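You operate a simulated robot arm through the tools that you are given. There is no shell and no other tool.

The job below is to be done with a simulated two-armed robot. You get a single attempt, and the scene is never put back.

Task
Test the panel stop button on the running cup machine.
Fine: press Start, push the panel stop button in, pull it out again, press Reset, then turn the main switch off.

Only the result counts: the job must be done as asked and must still hold three seconds after the hand-in. Knocking over, shifting, dropping, spilling or breaking anything else fails it.

Robot
Two 7-joint arms with fingered hands on one trunk that stands fixed in place. Base frame: the origin is at the foot of the trunk, x ahead of it, y to its left, z up. Lengths are in mm, angles in rad, forces in N, time in s.
The left shoulder is at [30, 136, 1380], the right one opposite. With the tool pointing down near the work surface each hand reaches from about 100 to 920 mm from the base axis, measured 20 degrees to its own side. Payload 5 kg a hand.
The tool frame of a hand sits at the grasp point between the pads (the TCP): z along the fingers, y along the line on which they close. The tips reach 42 mm beyond it. The gripper opens to 208 mm; its body begins 119 mm behind the TCP. The gripper is a hand of 4 fingers: y runs from the thumb to the fingers, the wrist lies at [0, 0, -332] in the tool frame.
Orientation is told as [roll, pitch, yaw] about the base's x, y, z axes, in that order, counted from this pose: with the fingers straight down and closing along the base's y, the tool's x points along the base's -x, its y along +y and its z along -z.

Tools
- The arms move only by the tool move_arm. It takes "left_motion", "right_motion" or both (then of equal length, played together; a hand with none holds still); each is a list of rows, each a list of 6 numbers: the shift along the base's x, y, z in mm, then the turn, a rotation vector about the base's x, y, z in rad. In form: [[x, y, z, rx, ry, rz], ...]. A call has 1 to 20 rows; each row shifts and turns the commanded pose from where the row before left it. Each row takes 0.2 s and may step no farther than 50 mm and 0.15 rad from the row before; otherwise, the whole call is refused. A pose out of reach is approached as far as the arm can. The call stops where the force on the tool passes 70 N (or 10 N more than at its start, if that is more) or the arm is blocked; 0.2 s more then pass. In this call time passes only in rows, and 0.2 s behind the last. The reply holds the time, the measured pose of the TCP, the force on the tool along the base axes, the opening and the grip force, in the units named above and with some noise, with the torque about the TCP (base axes, N m) and any sound that the robot's microphone picked up.
- Cameras (640 x 400 px; columns grow to the right, rows downward): "scene" is now at [45.4, -20.8, 2109.2]; the picture's right is [-0.26, -0.96, 0.00], its down [-0.73, 0.20, -0.66] and it looks along [0.63, -0.17, -0.75] (base axes); focal length 321 px, centre (320, 200). "left" rides on the left gripper at [-101, 0, -145] in its tool frame; the picture's right is [0.00, -1.00, 0.00], its down [0.82, 0.00, -0.57] and it looks along [0.57, 0.00, 0.82] (tool axes); focal length 261 px, centre (320, 200). "right" rides on the right gripper at [101, 1, -145] in its tool frame; the picture's right is [-0.01, 1.00, 0.00], its down [-0.82, 0.00, -0.57] and it looks along [-0.57, 0.00, 0.82] (tool axes); focal length 261 px, centre (320, 200). There is no depth. A picture from a camera that has moved, and an enlarged one, comes with that camera's place and axes in the base frame and with its lens.
- capture(camera): a new picture of that camera. No time passes.
- move_column(by): moves the trunk up (or, below 0, down) by that many mm; the arms and the scene camera ride with it, the base frame stays. It gives what a move gives, with no picture.
- finger_targets(finger1, finger2, finger3, thumb_bend, hand): sets how far each is bent, from 0 (flat) to 100 (curled in); at 30 the hand is open as for a grip, at 70 the pads meet at the TCP. One left out holds its place. A second passes; each finger stops where it meets its share of the squeeze, and holds until it gets a number again. It is the only way to open and close the hand. It gives what a move gives, with no picture; readings hold the bend of each and the force on the fingers (four entries, about 0 where the hand has none), thumb and palm.
- pan_tilt(pan, tilt): turns the head with the scene camera to pan (to the left, within 2.496 rad either way) and tilt (down, from -0.506 to 1.204), counted from straight ahead of the robot. It gives what a move gives.
- inspect(camera, box): a new picture of the part [left, top, right, bottom] of that camera's present view, enlarged. No time passes.
- hand_in(): hands the job in; it is judged then, once.

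Nothing tells you positions but the pictures and the camera data. Unless the task says otherwise, let go and move clear before handing in.

The tools are called as a command line: name --argument value ..., lists and objects as JSON in quotes. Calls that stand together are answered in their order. move_arm: Moves the arms, as the interface text tells. Its arguments: {"type":"object","properties":{"left_motion":{"type":"array","items":{"type":"array","items":{"type":"number"}}},"right_motion":{"type":"array","items":{"type":"array","items":{"type":"number"}}}},"required":[]} The other tools are called the same way: move_column (by) moves the trunk up or down; finger_targets (finger1, finger2, finger3, thumb_bend, hand) moves the fingers one by one; pan_tilt (pan, tilt) turns the head that bears the scene camera; capture (camera) takes a picture; inspect (camera, box) takes an enlarged picture of a part of a camera's view; hand_in () hands the job in.

At the start:

```text
clock: 0.0
left_tcp_pos: [721.5, 214.2, 1391.8]
left_tcp_rot: [0.002, 0.0, -0.001]
left_contact_force: [0.7, 0.3, -0.1]
left_moment: [-0.02, 0.0, -0.03]
left_opening: 207.5
left_grasp_force: 0.1
left_shape: jaw
left_bend: [30.0, 30.0, 30.0, 30.0]
left_finger forces: [0.1, 0.0, 0.0, 0.1, 0.1, 0.0]
right_tcp_pos: [655.9, -296.3, 1422.0]
right_tcp_rot: [-0.001, 0.001, 0.0]
right_contact_force: [0.3, -0.9, 0.1]
right_moment: [0.0, 0.02, 0.01]
right_opening: 207.9
right_grasp_force: 0.0
right_shape: jaw
right_bend: [30.0, 30.0, 30.0, 30.0]
right_finger forces: [0.1, 0.0, 0.1, 0.0, 0.1, 0.1]
trunk travel left (down, up): [-400.0, 90.0]
head pan, tilt (commanded): [-0.265, 0.853]
```

scene: 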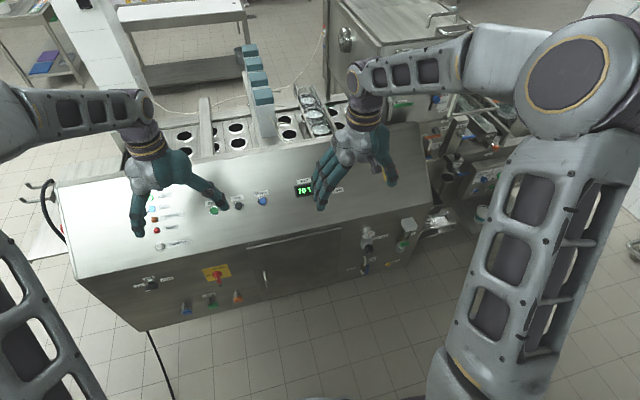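
right: 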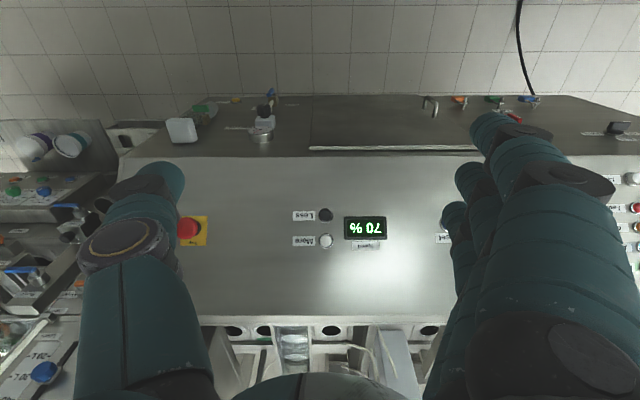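
left: 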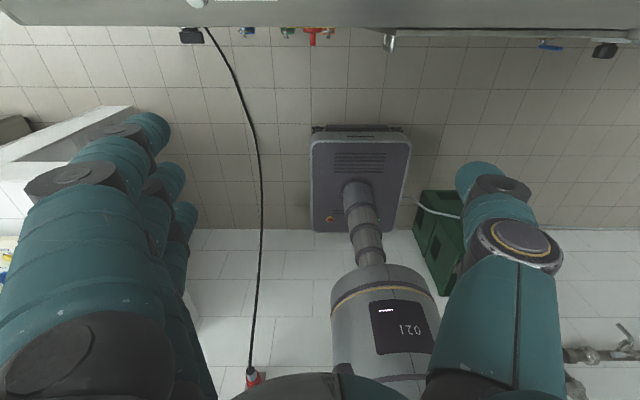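

I see a cup machine with a sloped panel with buttons, a front face with a main switch (red on yellow), and a stop button near the right hand. First I look closer at the panel labels.

inspect --camera "scene" --box '[130, 170, 290, 270]'

inspect --camera "scene" --box '[280, 150, 440, 250]'

inspect --camera "scene" --box '[120, 240, 280, 340]'

inspect --camera "scene" --box '[320, 200, 480, 300]'

inspect --camera "right" --box '[160, 180, 400, 330]'

```text
4.00 times, centred on (210, 220) of scene
camera zoom: at [45.4, -20.8, 2109.2], right [-0.26, -0.96, 0.0], down [-0.73, 0.2, -0.66], along [0.63, -0.17, -0.75], focal length 1283 px, centre (760, 120)
```

zoom: 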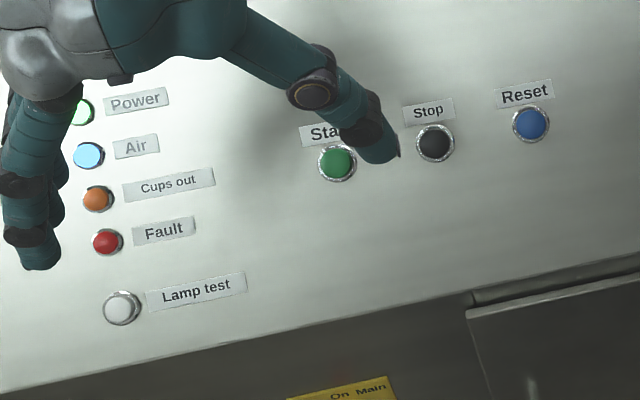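

```text
4.00 times, centred on (360, 200) of scene
camera zoom: at [45.4, -20.8, 2109.2], right [-0.26, -0.96, 0.0], down [-0.73, 0.2, -0.66], along [0.63, -0.17, -0.75], focal length 1283 px, centre (160, 200)
```

zoom: 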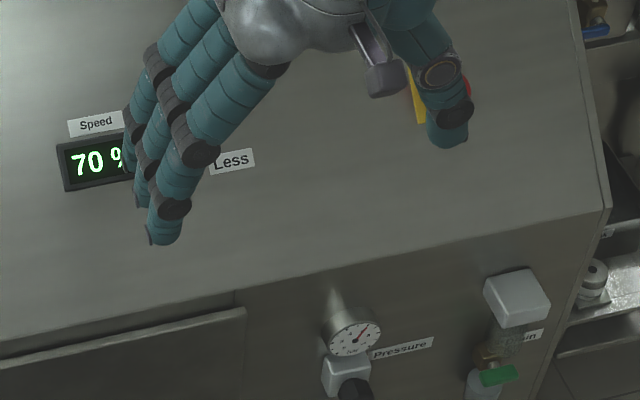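

```text
4.00 times, centred on (200, 290) of scene
camera zoom: at [45.4, -20.8, 2109.2], right [-0.26, -0.96, 0.0], down [-0.73, 0.2, -0.66], along [0.63, -0.17, -0.75], focal length 1283 px, centre (800, -160)
```

zoom: 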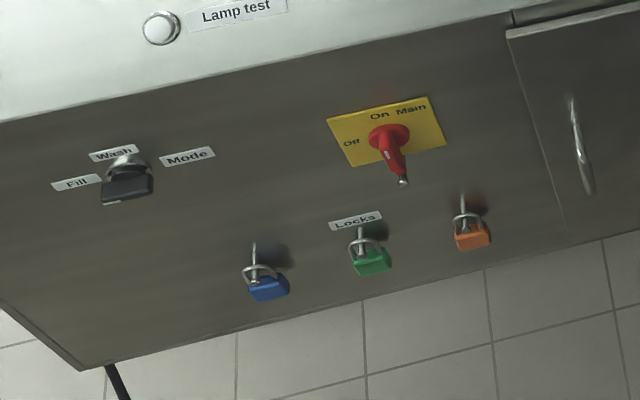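

```text
4.00 times, centred on (400, 250) of scene
camera zoom: at [45.4, -20.8, 2109.2], right [-0.26, -0.96, 0.0], down [-0.73, 0.2, -0.66], along [0.63, -0.17, -0.75], focal length 1283 px, centre (0, 0)
```

zoom: 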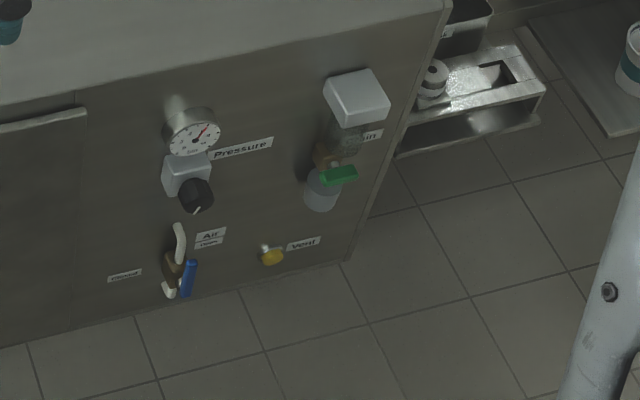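

```text
2.67 times, centred on (280, 255) of right
camera zoom: at [554.6, -295.1, 1566.0], right [0.01, 1.0, 0.0], down [0.82, 0.0, 0.57], along [0.57, 0.0, -0.82], focal length 695 px, centre (427, 53)
```

zoom: 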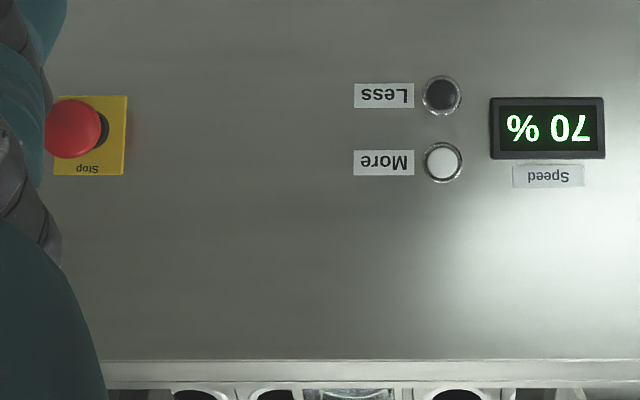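

The panel has Start/Stop/Reset on the upper left, a red mushroom Stop on a yellow plate at the right, and the Main switch on the front face. The hands hide parts of it, so I move them outward to get a clear view.

move_arm --left_motion '[[-30, 35, 0, 0, 0, 0], [-30, 35, 0, 0, 0, 0], [-30, 35, 0, 0, 0, 0], [-30, 35, 0, 0, 0, 0], [-30, 35, 0, 0, 0, 0], [-30, 35, 0, 0, 0, 0], [-30, 35, 0, 0, 0, 0], [-30, 35, 0, 0, 0, 0]]' --right_motion '[[-30, -35, 0, 0, 0, 0], [-30, -35, 0, 0, 0, 0], [-30, -35, 0, 0, 0, 0], [-30, -35, 0, 0, 0, 0], [-30, -35, 0, 0, 0, 0], [-30, -35, 0, 0, 0, 0], [-30, -35, 0, 0, 0, 0], [-30, -35, 0, 0, 0, 0]]'

```text
clock: 1.8
left_tcp_pos: [478.9, 494.2, 1393.3]
left_tcp_rot: [0.001, -0.002, -0.001]
left_contact_force: [-0.7, 0.0, 0.5]
left_moment: [-0.01, -0.17, 0.0]
left_opening: 207.8
left_grasp_force: 0.1
left_shape: jaw
left_bend: [30.0, 30.0, 30.0, 30.0]
left_finger forces: [0.1, 0.0, 0.0, 0.0, 0.0, 0.1]
right_tcp_pos: [412.6, -574.0, 1420.8]
right_tcp_rot: [0.0, -0.003, 0.0]
right_contact_force: [-1.2, -0.8, 0.0]
right_moment: [-0.03, -0.12, 0.02]
right_opening: 207.9
right_grasp_force: 0.1
right_shape: jaw
right_bend: [30.0, 30.0, 30.0, 30.0]
right_finger forces: [0.1, 0.1, 0.0, 0.1, 0.0, 0.0]
trunk travel left (down, up): [-400.0, 90.0]
head pan, tilt (commanded): [-0.265, 0.853]
```

capture --camera "scene"

inspect --camera "scene" --box '[130, 170, 290, 270]'

inspect --camera "scene" --box '[280, 140, 440, 240]'

capture --camera "right"

capture --camera "left"

```text
taken
camera scene: at [41.5, -20.3, 2109.4], right [-0.26, -0.96, 0.0], down [-0.73, 0.2, -0.66], along [0.64, -0.17, -0.75], focal length 321 px, centre (320, 200)
```

scene: 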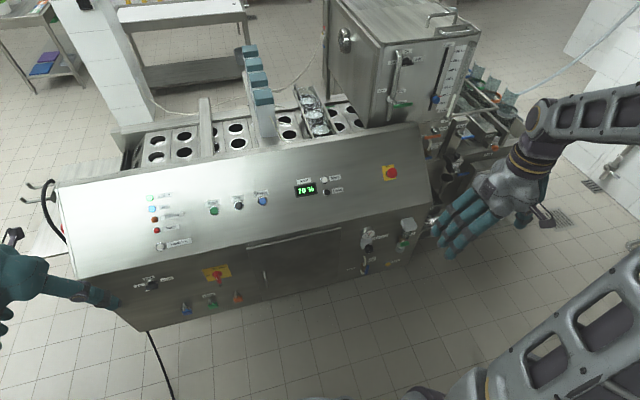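

```text
4.00 times, centred on (210, 220) of scene
camera zoom: at [41.5, -20.3, 2109.4], right [-0.26, -0.96, 0.0], down [-0.73, 0.2, -0.66], along [0.64, -0.17, -0.75], focal length 1283 px, centre (760, 120)
```

zoom: 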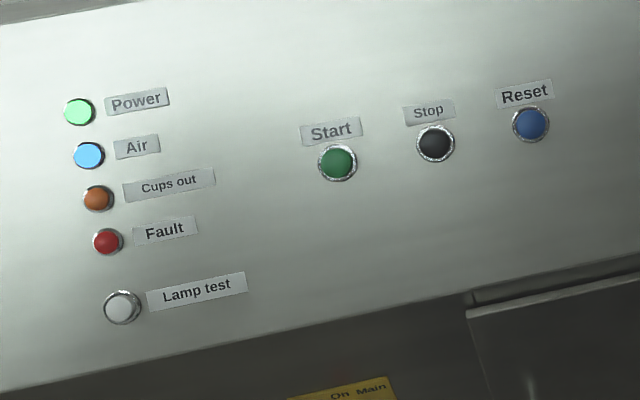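

```text
4.00 times, centred on (360, 190) of scene
camera zoom: at [41.5, -20.3, 2109.4], right [-0.26, -0.96, 0.0], down [-0.73, 0.2, -0.66], along [0.64, -0.17, -0.75], focal length 1283 px, centre (160, 240)
```

zoom: 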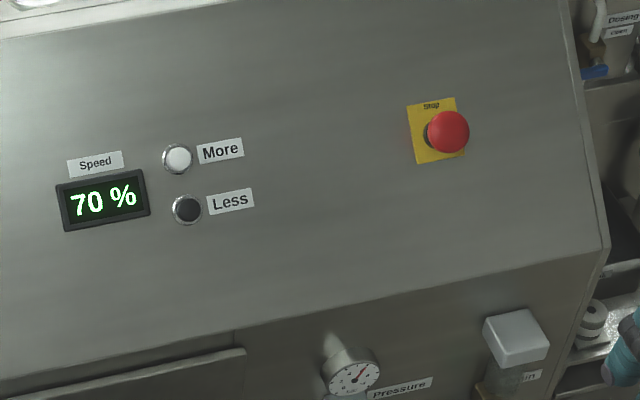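

```text
taken
camera right: at [311.0, -573.1, 1566.3], right [0.01, 1.0, 0.0], down [0.82, 0.0, 0.57], along [0.57, 0.0, -0.82], focal length 261 px, centre (320, 200)
```

right: 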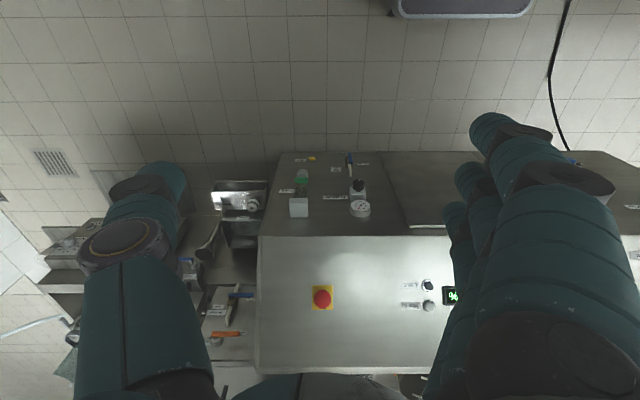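

```text
taken
camera left: at [579.3, 495.1, 1538.8], right [0.0, -1.0, 0.0], down [-0.82, 0.0, 0.57], along [-0.57, 0.0, -0.82], focal length 261 px, centre (320, 200)
```

left: 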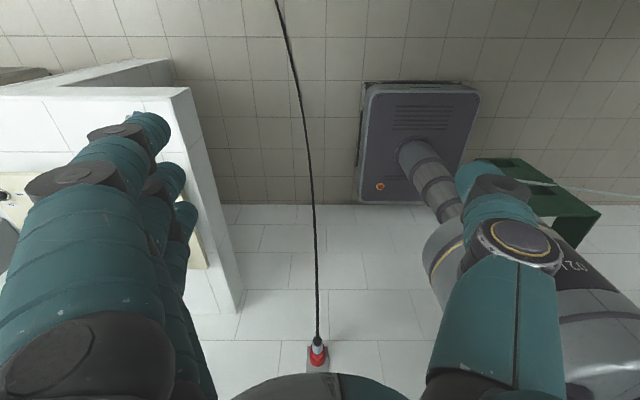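

The panel slopes about 42° and runs along y: Start is near [929, 172, 1123], Reset near [929, -19, 1123], the mushroom stop near [915, -571, 1152], and the Main switch sits on the front at about [819, 236, 830]. Next I shape the left hand into one pointing finger and check how it looks.

finger_targets --hand "left" --finger1 100 --finger2 70 --finger3 100 --thumb_bend 30

inspect --camera "scene" --box '[160, 240, 280, 315]'

inspect --camera "scene" --box '[400, 0, 640, 150]'

inspect --camera "scene" --box '[110, 30, 350, 180]'

```text
clock: 2.8
left_tcp_pos: [480.7, 492.7, 1392.1]
left_tcp_rot: [0.001, 0.0, 0.0]
left_contact_force: [-0.3, 1.2, 1.5]
left_moment: [-0.01, 0.0, -0.01]
left_opening: 105.0
left_grasp_force: 0.1
left_shape: fingers
left_bend: [100.0, 70.0, 100.0, 30.0]
left_finger forces: [0.0, 0.0, 0.0, 0.0, 0.1, 0.1]
right_tcp_pos: [413.9, -575.7, 1421.9]
right_tcp_rot: [-0.001, 0.0, 0.0]
right_contact_force: [0.1, 0.4, 0.1]
right_moment: [0.0, -0.07, 0.0]
right_opening: 207.9
right_grasp_force: 0.0
right_shape: jaw
right_bend: [30.0, 30.0, 30.0, 30.0]
right_finger forces: [0.0, 0.0, 0.0, 0.0, 0.0, 0.0]
trunk travel left (down, up): [-400.0, 90.0]
head pan, tilt (commanded): [-0.265, 0.853]
```

```text
5.33 times, centred on (220, 278) of scene
camera zoom: at [44.5, -20.7, 2109.2], right [-0.26, -0.96, 0.0], down [-0.73, 0.2, -0.66], along [0.63, -0.17, -0.75], focal length 1711 px, centre (853, -213)
```

zoom: 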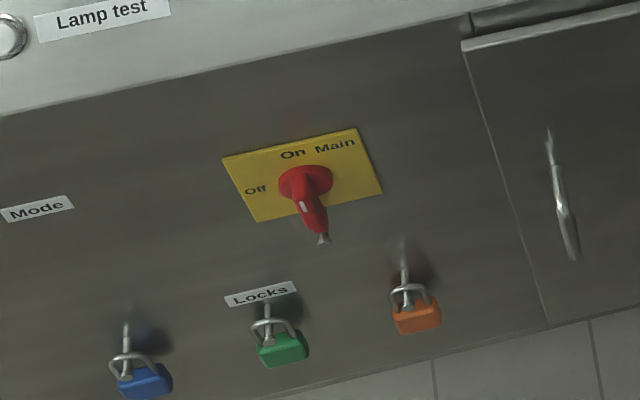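

```text
2.67 times, centred on (520, 75) of scene
camera zoom: at [44.5, -20.7, 2109.2], right [-0.26, -0.96, 0.0], down [-0.73, 0.2, -0.66], along [0.63, -0.17, -0.75], focal length 855 px, centre (-213, 533)
```

zoom: 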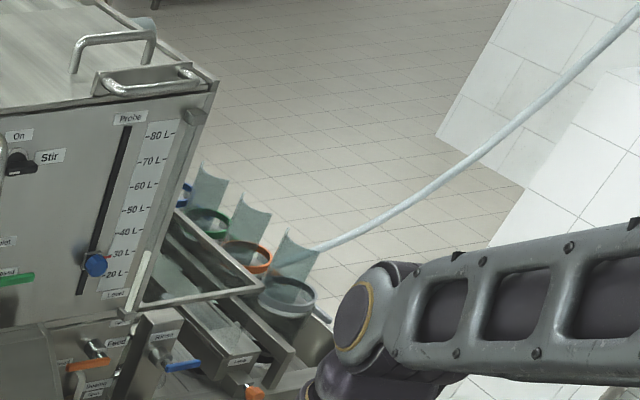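

```text
2.67 times, centred on (230, 105) of scene
camera zoom: at [44.5, -20.7, 2109.2], right [-0.26, -0.96, 0.0], down [-0.73, 0.2, -0.66], along [0.63, -0.17, -0.75], focal length 855 px, centre (560, 453)
```

zoom: 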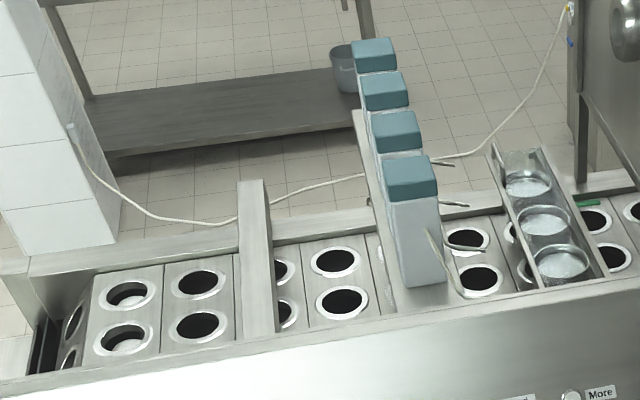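

The pointing hand is set; now I check how the finger looks in the left camera before approaching.

capture --camera "left"

inspect --camera "scene" --box '[0, 220, 160, 320]'

```text
taken
camera left: at [581.9, 494.9, 1537.8], right [0.0, -1.0, 0.0], down [-0.82, 0.0, 0.57], along [-0.57, 0.0, -0.82], focal length 261 px, centre (320, 200)
```

left: 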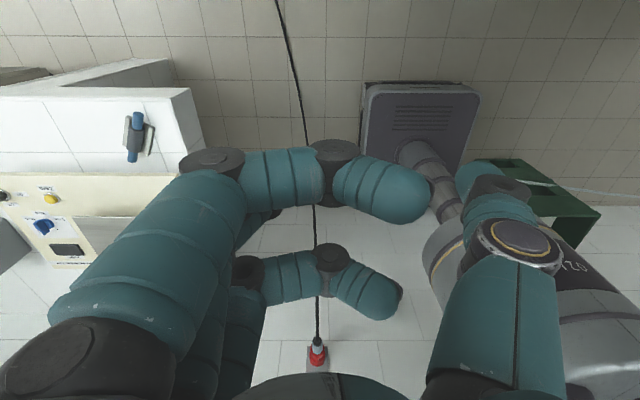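

```text
4.00 times, centred on (80, 270) of scene
camera zoom: at [44.5, -20.7, 2109.2], right [-0.26, -0.96, 0.0], down [-0.73, 0.2, -0.66], along [0.63, -0.17, -0.75], focal length 1283 px, centre (1280, -80)
```

zoom: 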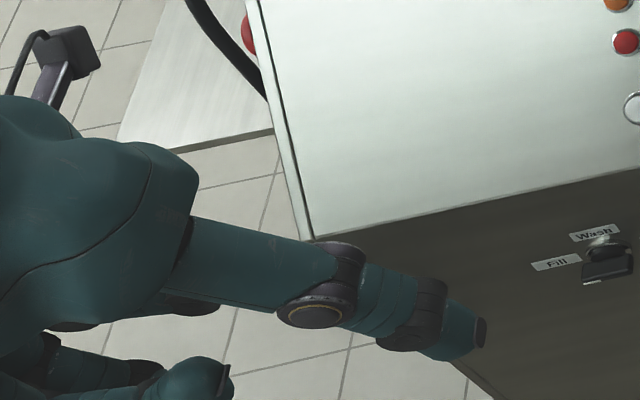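

A second red button is on the left end of the machine, so the "panel" stop is the mushroom on the sloped panel. The thumb would hang over the next button, so I try curling it in as well.

finger_targets --hand "left" --thumb_bend 100

capture --camera "left"

```text
clock: 3.8
left_tcp_pos: [481.7, 494.0, 1393.0]
left_tcp_rot: [-0.001, 0.002, 0.001]
left_contact_force: [-0.8, 0.9, -0.1]
left_moment: [0.01, 0.01, 0.02]
left_opening: 68.6
left_grasp_force: 0.0
left_shape: fingers
left_bend: [100.0, 59.0, 100.0, 96.0]
left_finger forces: [0.1, 0.0, 0.0, 0.1, 0.0, 0.1]
right_tcp_pos: [415.2, -574.4, 1420.8]
right_tcp_rot: [-0.001, 0.002, -0.001]
right_contact_force: [-0.6, 0.3, 0.0]
right_moment: [0.02, 0.01, -0.04]
right_opening: 207.9
right_grasp_force: 0.2
right_shape: jaw
right_bend: [30.0, 30.0, 30.0, 30.0]
right_finger forces: [0.0, 0.1, 0.1, 0.0, 0.1, 0.0]
trunk travel left (down, up): [-400.0, 90.0]
head pan, tilt (commanded): [-0.265, 0.853]
```

```text
taken
camera left: at [582.4, 494.8, 1537.6], right [0.0, -1.0, 0.0], down [-0.82, 0.0, 0.57], along [-0.57, 0.0, -0.82], focal length 261 px, centre (320, 200)
```

left: 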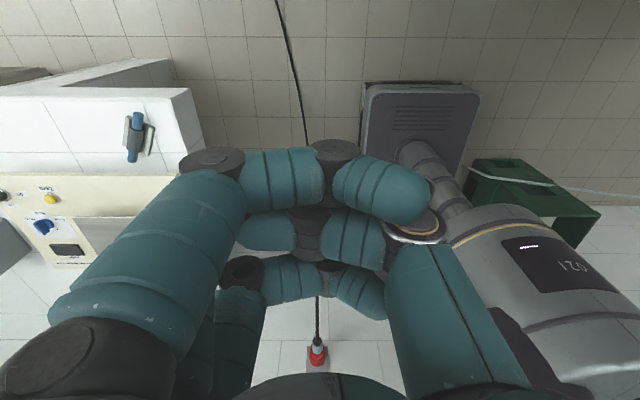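

The curled thumb pushes the pointing finger off-centre. A pinch of middle finger and thumb at 70 puts both tips at the TCP with the other two curled, so I set that.

finger_targets --hand "left" --finger2 50 --thumb_bend 50

finger_targets --hand "left" --finger2 70 --thumb_bend 70

capture --camera "left"

```text
clock: 4.8
left_tcp_pos: [482.2, 492.8, 1391.6]
left_tcp_rot: [0.0, 0.0, -0.001]
left_contact_force: [0.5, 0.3, 0.0]
left_moment: [0.01, -0.01, -0.01]
left_opening: 84.3
left_grasp_force: 0.1
left_shape: fingers
left_bend: [100.0, 50.0, 100.0, 50.0]
left_finger forces: [0.0, 0.1, 0.0, 0.0, 0.0, 0.0]
right_tcp_pos: [414.2, -573.9, 1421.4]
right_tcp_rot: [-0.001, 0.0, 0.0]
right_contact_force: [-0.1, 0.8, 0.2]
right_moment: [0.01, 0.01, -0.01]
right_opening: 208.0
right_grasp_force: 0.0
right_shape: jaw
right_bend: [30.0, 30.0, 30.0, 30.0]
right_finger forces: [0.0, 0.1, 0.0, 0.0, 0.0, 0.0]
trunk travel left (down, up): [-400.0, 90.0]
head pan, tilt (commanded): [-0.265, 0.853]
```

```text
clock: 5.8
left_tcp_pos: [481.4, 492.3, 1391.3]
left_tcp_rot: [0.001, -0.001, 0.0]
left_contact_force: [0.3, 1.2, 0.7]
left_moment: [0.04, -0.01, -0.04]
left_opening: 71.5
left_grasp_force: 0.1
left_shape: fingers
left_bend: [100.0, 70.0, 100.0, 70.0]
left_finger forces: [0.0, 0.0, 0.1, 0.0, 0.0, 0.0]
right_tcp_pos: [415.4, -575.0, 1421.3]
right_tcp_rot: [-0.001, 0.0, 0.001]
right_contact_force: [-0.4, 0.3, -0.6]
right_moment: [0.02, 0.0, 0.05]
right_opening: 207.8
right_grasp_force: 0.0
right_shape: jaw
right_bend: [30.0, 30.0, 30.0, 30.0]
right_finger forces: [0.0, 0.1, 0.0, 0.0, 0.1, 0.0]
trunk travel left (down, up): [-400.0, 90.0]
head pan, tilt (commanded): [-0.265, 0.853]
```

```text
taken
camera left: at [582.4, 494.9, 1537.6], right [0.0, -1.0, 0.0], down [-0.82, 0.0, 0.57], along [-0.57, 0.0, -0.82], focal length 261 px, centre (320, 200)
```

left: 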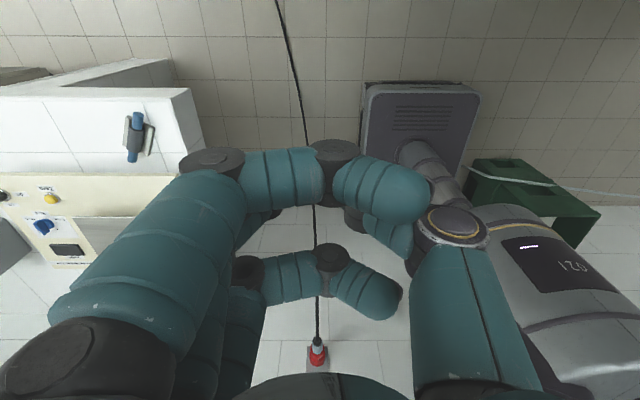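

Now I bring the left hand, pitched to face the sloped panel, to a point about 100 mm off the Start button.

move_arm --left_motion '[[28.8, -26.7, -12.9, 0, -0.1452, 0], [28.8, -26.7, -12.9, 0, -0.1452, 0], [28.8, -26.7, -12.9, 0, -0.1452, 0], [28.8, -26.7, -12.9, 0, -0.1452, 0], [28.8, -26.7, -12.9, 0, -0.1452, 0], [28.8, -26.7, -12.9, 0, 0, 0], [28.8, -26.7, -12.9, 0, 0, 0], [28.8, -26.7, -12.9, 0, 0, 0], [28.8, -26.7, -12.9, 0, 0, 0], [28.8, -26.7, -12.9, 0, 0, 0], [28.8, -26.7, -12.9, 0, 0, 0], [28.8, -26.7, -12.9, 0, 0, 0]]'

capture --camera "left"

capture --camera "scene"

capture --camera "right"

```text
clock: 8.4
left_tcp_pos: [829.0, 172.9, 1234.2]
left_tcp_rot: [0.004, -0.725, -0.001]
left_contact_force: [0.8, 0.3, 0.8]
left_moment: [-0.01, 0.05, -0.01]
left_opening: 71.4
left_grasp_force: 0.1
left_shape: fingers
left_bend: [100.0, 70.0, 100.0, 70.0]
left_finger forces: [0.0, 0.0, 0.0, 0.1, 0.0, 0.0]
right_tcp_pos: [416.3, -576.1, 1419.5]
right_tcp_rot: [0.0, 0.001, 0.0]
right_contact_force: [0.8, -0.9, -1.0]
right_moment: [0.12, 0.1, -0.02]
right_opening: 208.1
right_grasp_force: 0.1
right_shape: jaw
right_bend: [30.0, 30.0, 30.0, 30.0]
right_finger forces: [0.0, 0.0, 0.2, 0.0, 0.0, 0.1]
trunk travel left (down, up): [-400.0, 90.0]
head pan, tilt (commanded): [-0.265, 0.853]
```

```text
taken
camera left: at [807.6, 174.1, 1410.4], right [0.0, -1.0, 0.0], down [-0.99, 0.0, -0.12], along [0.12, 0.0, -0.99], focal length 261 px, centre (320, 200)
```

left: 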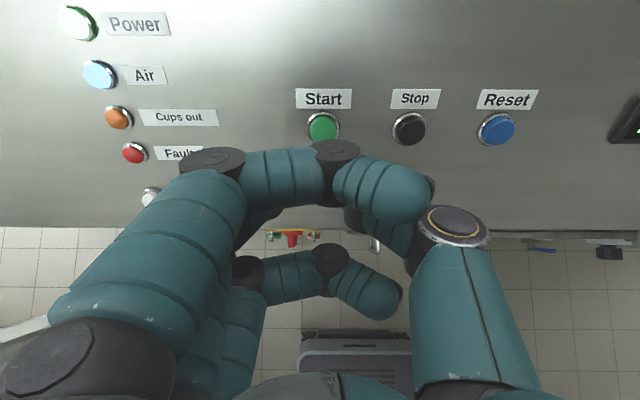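

```text
taken
camera scene: at [47.7, -23.2, 2109.1], right [-0.26, -0.96, 0.0], down [-0.73, 0.2, -0.66], along [0.63, -0.17, -0.75], focal length 321 px, centre (320, 200)
```

scene: 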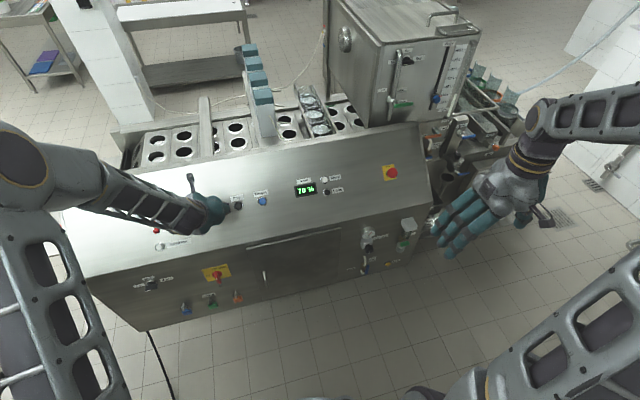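

```text
taken
camera right: at [316.4, -574.8, 1564.1], right [0.0, 1.0, 0.0], down [0.82, 0.0, 0.57], along [0.57, 0.0, -0.82], focal length 261 px, centre (320, 200)
```

right: 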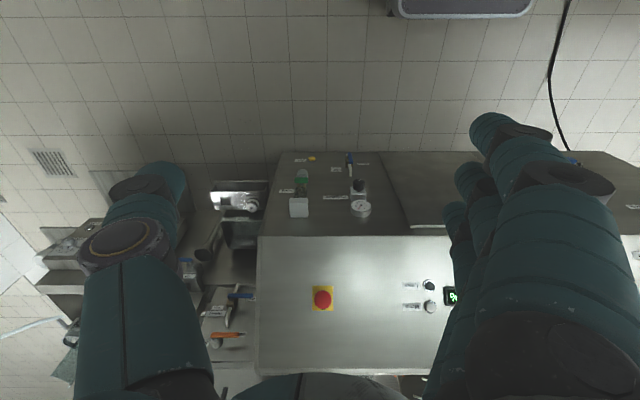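

Combining the two cameras puts the Start cap at about [921, 171, 1131], right on the tool axis about 95 mm ahead. I close in by 80 mm along the panel normal and look again.

move_arm --left_motion '[[13.3, -0.5, -15, 0, 0, 0], [13.3, -0.5, -15, 0, 0, 0], [13.3, -0.5, -15, 0, 0, 0], [13.3, -0.4, -15, 0, 0, 0]]'

capture --camera "left"

inspect --camera "scene" --box '[140, 160, 300, 260]'

```text
clock: 9.4
left_tcp_pos: [881.1, 171.7, 1174.1]
left_tcp_rot: [0.001, -0.724, 0.0]
left_contact_force: [-0.4, 0.0, 0.1]
left_moment: [0.01, 0.07, 0.0]
left_opening: 71.5
left_grasp_force: 0.3
left_shape: fingers
left_bend: [100.0, 70.0, 100.0, 70.0]
left_finger forces: [0.1, 1.4, 0.0, 0.0, 0.1, 0.1]
right_tcp_pos: [416.1, -573.3, 1420.6]
right_tcp_rot: [0.001, 0.003, 0.001]
right_contact_force: [0.8, 0.5, 0.8]
right_moment: [-0.02, 0.17, 0.0]
right_opening: 207.9
right_grasp_force: 0.0
right_shape: jaw
right_bend: [30.0, 30.0, 30.0, 30.0]
right_finger forces: [0.0, 0.0, 0.0, 0.0, 0.0, 0.1]
trunk travel left (down, up): [-400.0, 90.0]
head pan, tilt (commanded): [-0.265, 0.853]
```

```text
taken
camera left: at [861.5, 172.9, 1350.5], right [0.0, -1.0, 0.0], down [-0.99, 0.0, -0.12], along [0.12, 0.0, -0.99], focal length 261 px, centre (320, 200)
```

left: 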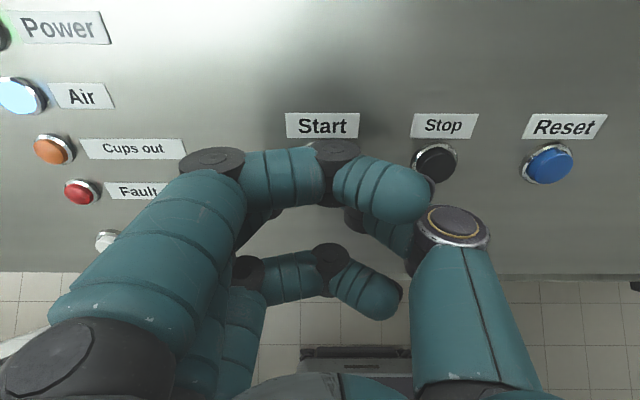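

```text
4.00 times, centred on (220, 210) of scene
camera zoom: at [47.6, -21.1, 2109.1], right [-0.26, -0.96, 0.0], down [-0.73, 0.2, -0.66], along [0.63, -0.17, -0.75], focal length 1283 px, centre (720, 160)
```

zoom: 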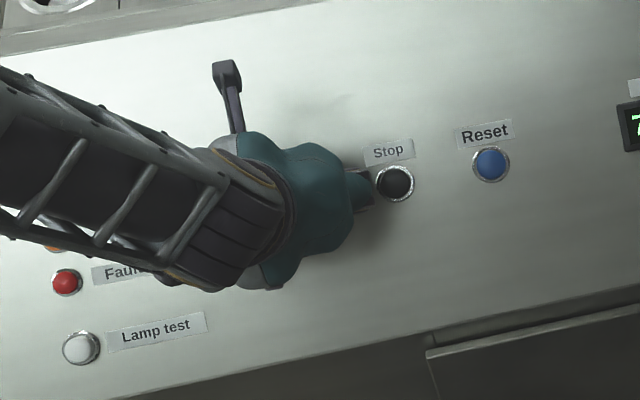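

The finger is just off (maybe lightly touching) the Start button; I push on in 3 mm steps and listen for a click.

move_arm --left_motion '[[1.99, 0, -2.24, 0, 0, 0], [1.99, 0, -2.24, 0, 0, 0]]'

```text
clock: 10.0
left_tcp_pos: [884.5, 172.0, 1172.6]
left_tcp_rot: [-0.001, -0.726, -0.002]
left_contact_force: [-3.3, 1.4, 2.3]
left_moment: [0.1, -0.02, 0.06]
left_opening: 71.4
left_grasp_force: 1.7
left_shape: fingers
left_bend: [100.0, 70.0, 100.0, 70.0]
left_finger forces: [0.1, 4.2, 0.0, 0.0, 0.1, 0.0]
right_tcp_pos: [414.0, -573.9, 1422.4]
right_tcp_rot: [0.0, -0.001, -0.001]
right_contact_force: [0.8, 0.2, -0.1]
right_moment: [0.02, 0.05, 0.0]
right_opening: 207.8
right_grasp_force: 0.0
right_shape: jaw
right_bend: [30.0, 30.0, 30.0, 30.0]
right_finger forces: [0.0, 0.0, 0.0, 0.0, 0.0, 0.0]
trunk travel left (down, up): [-400.0, 90.0]
head pan, tilt (commanded): [-0.265, 0.853]
heard: click
```

A click was heard with only about 4 N on the finger, so Start seems pressed. I back off and check the machine's state.

move_arm --left_motion '[[-1.99, 0, 2.24, 0, 0, 0], [-13.3, 0, 15, 0, 0, 0], [-20, 0, 22.5, 0, 0, 0], [-26.6, 0, 30, 0, 0, 0]]'

capture --camera "scene"

capture --camera "left"

inspect --camera "scene" --box '[110, 30, 350, 180]'

```text
clock: 11.0
left_tcp_pos: [819.7, 169.5, 1244.7]
left_tcp_rot: [-0.001, -0.727, -0.001]
left_contact_force: [-0.9, 0.4, -0.2]
left_moment: [0.02, -0.14, 0.05]
left_opening: 71.5
left_grasp_force: 0.0
left_shape: fingers
left_bend: [100.0, 70.0, 100.0, 70.0]
left_finger forces: [0.0, 0.0, 0.0, 0.0, 0.0, 0.0]
right_tcp_pos: [412.8, -575.6, 1421.6]
right_tcp_rot: [0.0, -0.002, 0.0]
right_contact_force: [-1.2, 0.7, 0.5]
right_moment: [0.02, -0.12, 0.01]
right_opening: 208.0
right_grasp_force: 0.1
right_shape: jaw
right_bend: [30.0, 30.0, 30.0, 30.0]
right_finger forces: [0.1, 0.1, 0.0, 0.1, 0.1, 0.0]
trunk travel left (down, up): [-400.0, 90.0]
head pan, tilt (commanded): [-0.265, 0.853]
```

```text
taken
camera scene: at [42.5, -21.1, 2109.4], right [-0.26, -0.96, 0.0], down [-0.73, 0.2, -0.66], along [0.64, -0.17, -0.75], focal length 321 px, centre (320, 200)
```

scene: 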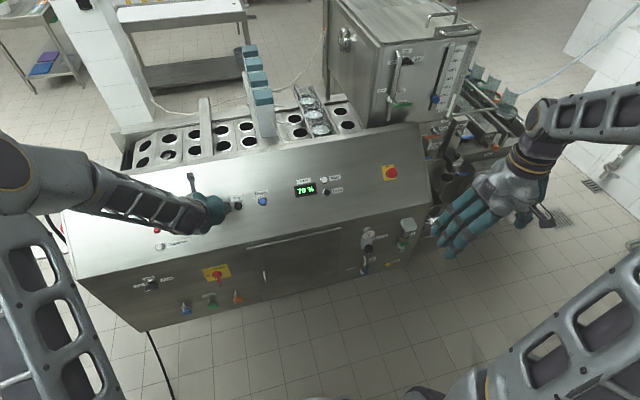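

```text
taken
camera left: at [799.2, 171.8, 1419.7], right [0.0, -1.0, 0.0], down [-0.99, 0.0, -0.12], along [0.12, 0.0, -0.99], focal length 261 px, centre (320, 200)
```

left: 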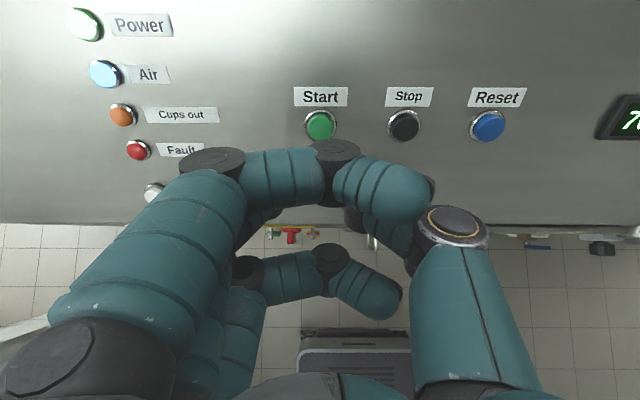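

```text
2.67 times, centred on (230, 105) of scene
camera zoom: at [42.5, -21.1, 2109.4], right [-0.26, -0.96, 0.0], down [-0.73, 0.2, -0.66], along [0.64, -0.17, -0.75], focal length 855 px, centre (560, 453)
```

zoom: 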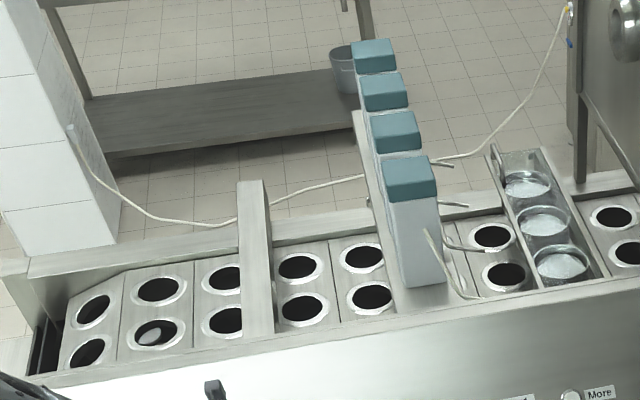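

The conveyor holes have shifted, so the machine is running. Now I close the right hand into a blunt tip and bring it, pitched the same way, in front of the red mushroom Stop.

finger_targets --hand "right" --finger1 100 --finger2 70 --finger3 100 --thumb_bend 70

move_arm --right_motion '[[37, 0.4, -14.8, 0, -0.1452, 0], [37, 0.4, -14.8, 0, -0.1452, 0], [37, 0.4, -14.8, 0, -0.1452, 0], [37, 0.4, -14.8, 0, -0.1452, 0], [37, 0.4, -14.8, 0, -0.1452, 0], [37, 0.4, -14.8, 0, 0, 0], [37, 0.4, -14.8, 0, 0, 0], [37, 0.4, -14.8, 0, 0, 0], [37, 0.4, -14.8, 0, 0, 0], [37, 0.4, -14.8, 0, 0, 0], [37, 0.4, -14.8, 0, 0, 0]]'

capture --camera "right"

capture --camera "scene"

inspect --camera "scene" --box '[110, 30, 350, 180]'

```text
clock: 12.0
left_tcp_pos: [822.0, 171.2, 1242.4]
left_tcp_rot: [-0.001, -0.727, -0.002]
left_contact_force: [0.2, -0.5, 0.6]
left_moment: [-0.03, 0.01, 0.02]
left_opening: 71.4
left_grasp_force: 0.1
left_shape: fingers
left_bend: [100.0, 70.0, 100.0, 70.0]
left_finger forces: [0.1, 0.0, 0.0, 0.2, 0.0, 0.1]
right_tcp_pos: [414.7, -575.7, 1421.4]
right_tcp_rot: [0.0, 0.0, -0.001]
right_contact_force: [0.7, -0.6, 0.0]
right_moment: [-0.01, -0.06, 0.0]
right_opening: 71.7
right_grasp_force: 0.1
right_shape: fingers
right_bend: [100.0, 70.0, 100.0, 70.0]
right_finger forces: [0.1, 0.0, 0.0, 0.1, 0.1, 0.0]
trunk travel left (down, up): [-400.0, 90.0]
head pan, tilt (commanded): [-0.265, 0.853]
```

```text
clock: 14.4
left_tcp_pos: [824.1, 172.6, 1240.1]
left_tcp_rot: [0.003, -0.725, 0.0]
left_contact_force: [0.9, -0.3, -0.6]
left_moment: [-0.08, 0.09, -0.05]
left_opening: 71.4
left_grasp_force: 0.1
left_shape: fingers
left_bend: [100.0, 70.0, 100.0, 70.0]
left_finger forces: [0.0, 0.1, 0.0, 0.0, 0.0, 0.0]
right_tcp_pos: [826.0, -569.7, 1257.6]
right_tcp_rot: [0.001, -0.725, 0.0]
right_contact_force: [0.6, -0.4, 0.1]
right_moment: [0.03, 0.09, 0.02]
right_opening: 71.7
right_grasp_force: 0.0
right_shape: fingers
right_bend: [100.0, 70.0, 100.0, 70.0]
right_finger forces: [0.1, 0.1, 0.0, 0.0, 0.0, 0.0]
trunk travel left (down, up): [-400.0, 90.0]
head pan, tilt (commanded): [-0.265, 0.853]
```

```text
taken
camera right: at [655.2, -568.3, 1299.4], right [0.0, 1.0, 0.0], down [0.24, 0.0, 0.97], along [0.97, 0.0, -0.24], focal length 261 px, centre (320, 200)
```

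right: 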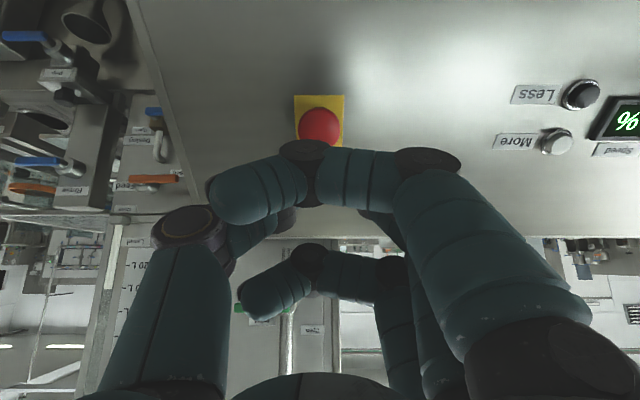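

```text
taken
camera scene: at [50.5, -19.6, 2109.0], right [-0.26, -0.96, 0.0], down [-0.73, 0.2, -0.66], along [0.63, -0.17, -0.76], focal length 321 px, centre (320, 200)
```

scene: 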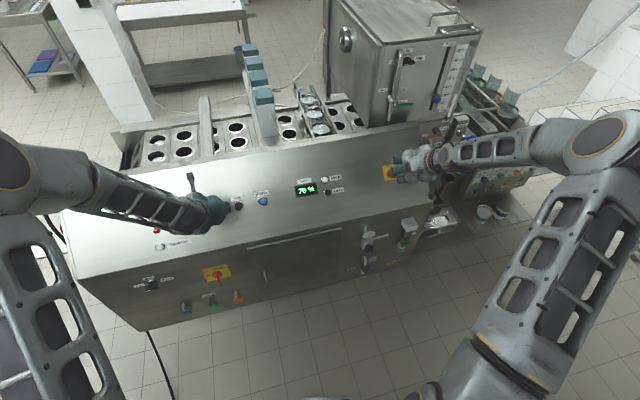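

```text
2.67 times, centred on (230, 105) of scene
camera zoom: at [50.5, -19.6, 2109.0], right [-0.26, -0.96, 0.0], down [-0.73, 0.2, -0.66], along [0.63, -0.17, -0.76], focal length 855 px, centre (560, 453)
```

zoom: 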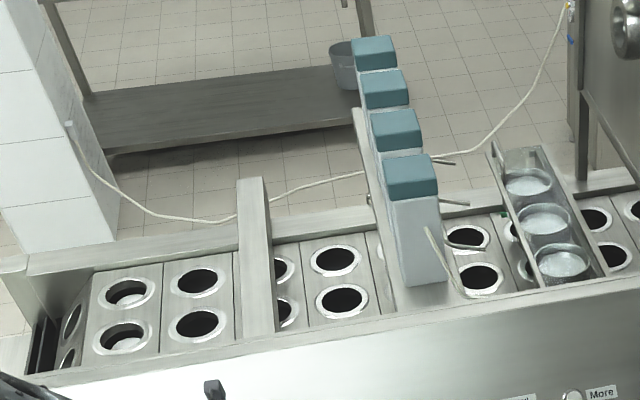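

Conveyor still moves, and the mushroom sits at about [913, -570, 1155], almost on the right tool's axis. I advance to about 15 mm from it.

move_arm --right_motion '[[12, 0, -14.6, 0, 0, 0], [12, 0, -14.6, 0, 0, 0], [12, 0, -14, 0, 0, 0], [12, 0, -14, 0, 0, 0]]'

capture --camera "right"

inspect --camera "scene" --box '[340, 120, 500, 220]'

```text
clock: 15.4
left_tcp_pos: [823.8, 170.6, 1241.3]
left_tcp_rot: [0.0, -0.723, -0.002]
left_contact_force: [0.3, -0.3, 0.3]
left_moment: [0.04, 0.04, 0.01]
left_opening: 71.6
left_grasp_force: 0.1
left_shape: fingers
left_bend: [100.0, 70.0, 100.0, 70.0]
left_finger forces: [0.1, 0.1, 0.1, 0.1, 0.0, 0.0]
right_tcp_pos: [871.1, -573.2, 1200.6]
right_tcp_rot: [0.001, -0.725, -0.001]
right_contact_force: [-1.7, -0.3, -0.3]
right_moment: [0.03, 0.02, 0.02]
right_opening: 71.2
right_grasp_force: 0.8
right_shape: fingers
right_bend: [100.0, 70.0, 100.0, 70.0]
right_finger forces: [0.0, 0.0, 0.1, 0.0, 1.1, 0.0]
trunk travel left (down, up): [-400.0, 90.0]
head pan, tilt (commanded): [-0.265, 0.853]
```

```text
taken
camera right: at [699.9, -571.5, 1242.0], right [0.01, 1.0, 0.0], down [0.24, 0.0, 0.97], along [0.97, 0.0, -0.24], focal length 261 px, centre (320, 200)
```

right: 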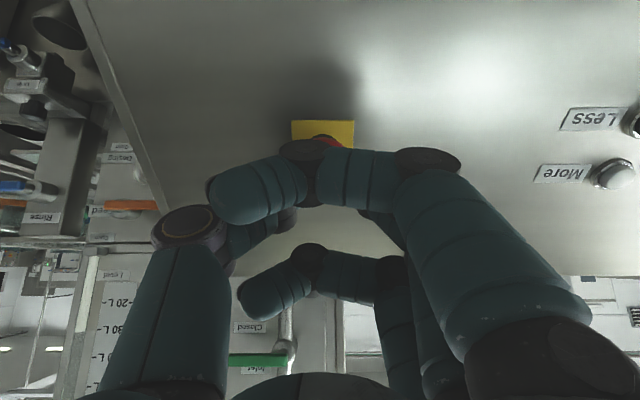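

```text
4.00 times, centred on (420, 170) of scene
camera zoom: at [47.3, -21.4, 2109.1], right [-0.26, -0.96, 0.0], down [-0.73, 0.2, -0.66], along [0.63, -0.17, -0.75], focal length 1283 px, centre (-80, 320)
```

zoom: 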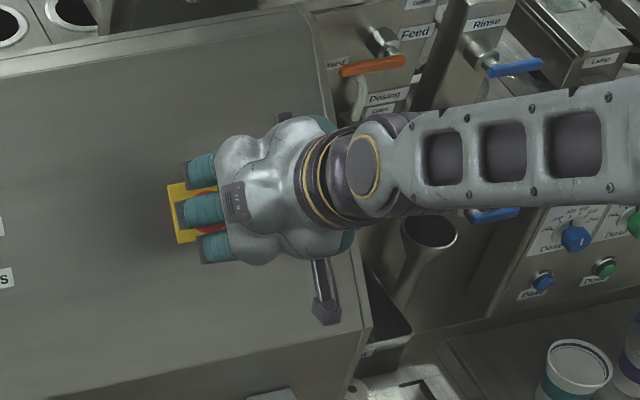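

The thumb tip is just touching the red head. I push along the panel normal in small steps and listen for the click.

move_arm --right_motion '[[1.99, 2, -2.24, 0, 0, 0], [1.99, 1, -2.24, 0, 0, 0], [1.99, 0, -2.24, 0, 0, 0]]'

```text
clock: 16.2
left_tcp_pos: [819.8, 171.3, 1242.7]
left_tcp_rot: [-0.001, -0.728, -0.002]
left_contact_force: [0.3, 0.5, -0.4]
left_moment: [0.0, -0.01, 0.0]
left_opening: 71.4
left_grasp_force: 0.0
left_shape: fingers
left_bend: [100.0, 70.0, 100.0, 70.0]
left_finger forces: [0.1, 0.0, 0.1, 0.0, 0.0, 0.1]
right_tcp_pos: [874.2, -570.1, 1196.8]
right_tcp_rot: [-0.002, -0.729, 0.0]
right_contact_force: [-11.9, -1.9, 14.0]
right_moment: [-0.22, -0.16, -0.25]
right_opening: 71.2
right_grasp_force: 8.9
right_shape: fingers
right_bend: [100.0, 70.0, 100.0, 70.0]
right_finger forces: [0.1, 3.1, 0.1, 0.1, 15.6, 0.1]
trunk travel left (down, up): [-400.0, 90.0]
head pan, tilt (commanded): [-0.265, 0.853]
```

About 18 N and no latch yet; I keep pushing.

move_arm --right_motion '[[1.33, 0.5, -1.5, 0, 0, 0], [1.33, 0.5, -1.5, 0, 0, 0], [1.33, 0, -1.5, 0, 0, 0]]'

```text
clock: 17.0
left_tcp_pos: [817.0, 172.4, 1245.6]
left_tcp_rot: [0.0, -0.73, 0.0]
left_contact_force: [-0.2, -0.2, 0.0]
left_moment: [0.02, -0.04, -0.01]
left_opening: 71.7
left_grasp_force: 0.0
left_shape: fingers
left_bend: [100.0, 70.0, 100.0, 70.0]
left_finger forces: [0.1, 0.0, 0.0, 0.0, 0.1, 0.0]
right_tcp_pos: [876.0, -568.5, 1195.2]
right_tcp_rot: [-0.003, -0.732, 0.0]
right_contact_force: [-34.8, -10.1, 35.7]
right_moment: [-0.65, -0.32, -0.78]
right_opening: 70.3
right_grasp_force: 24.5
right_shape: fingers
right_bend: [100.0, 70.0, 100.0, 70.0]
right_finger forces: [0.0, 9.2, 0.0, 0.1, 40.9, 0.0]
trunk travel left (down, up): [-400.0, 90.0]
head pan, tilt (commanded): [-0.265, 0.853]
```

50 N, mostly on the thumb, and no click; before pushing harder I look at how the tips meet the button.

inspect --camera "right" --box '[240, 90, 400, 190]'

inspect --camera "scene" --box '[360, 140, 440, 190]'

capture --camera "left"

```text
4.00 times, centred on (320, 140) of right
camera zoom: at [703.9, -567.9, 1235.9], right [0.01, 1.0, 0.0], down [0.23, 0.0, 0.97], along [0.97, -0.01, -0.23], focal length 1043 px, centre (320, 440)
```

zoom: 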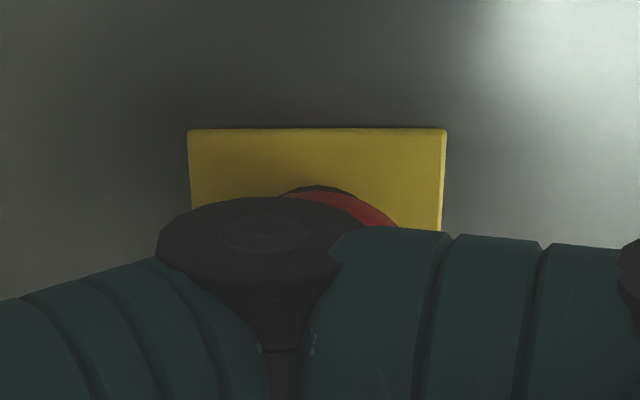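

```text
8.00 times, centred on (400, 165) of scene
camera zoom: at [36.5, -19.8, 2109.6], right [-0.26, -0.96, 0.0], down [-0.72, 0.2, -0.66], along [0.64, -0.17, -0.75], focal length 2566 px, centre (-320, 480)
```

zoom: 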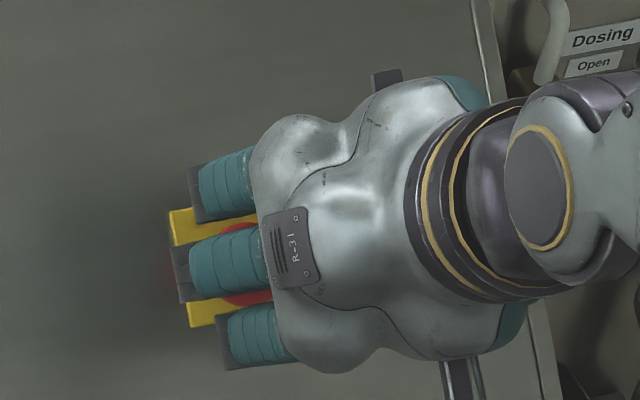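

```text
taken
camera left: at [795.6, 173.4, 1421.7], right [0.0, -1.0, 0.0], down [-0.99, 0.0, -0.12], along [0.12, 0.0, -0.99], focal length 261 px, centre (320, 200)
```

left: 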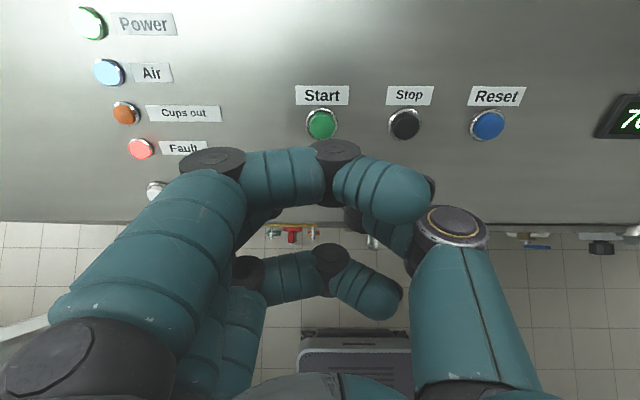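

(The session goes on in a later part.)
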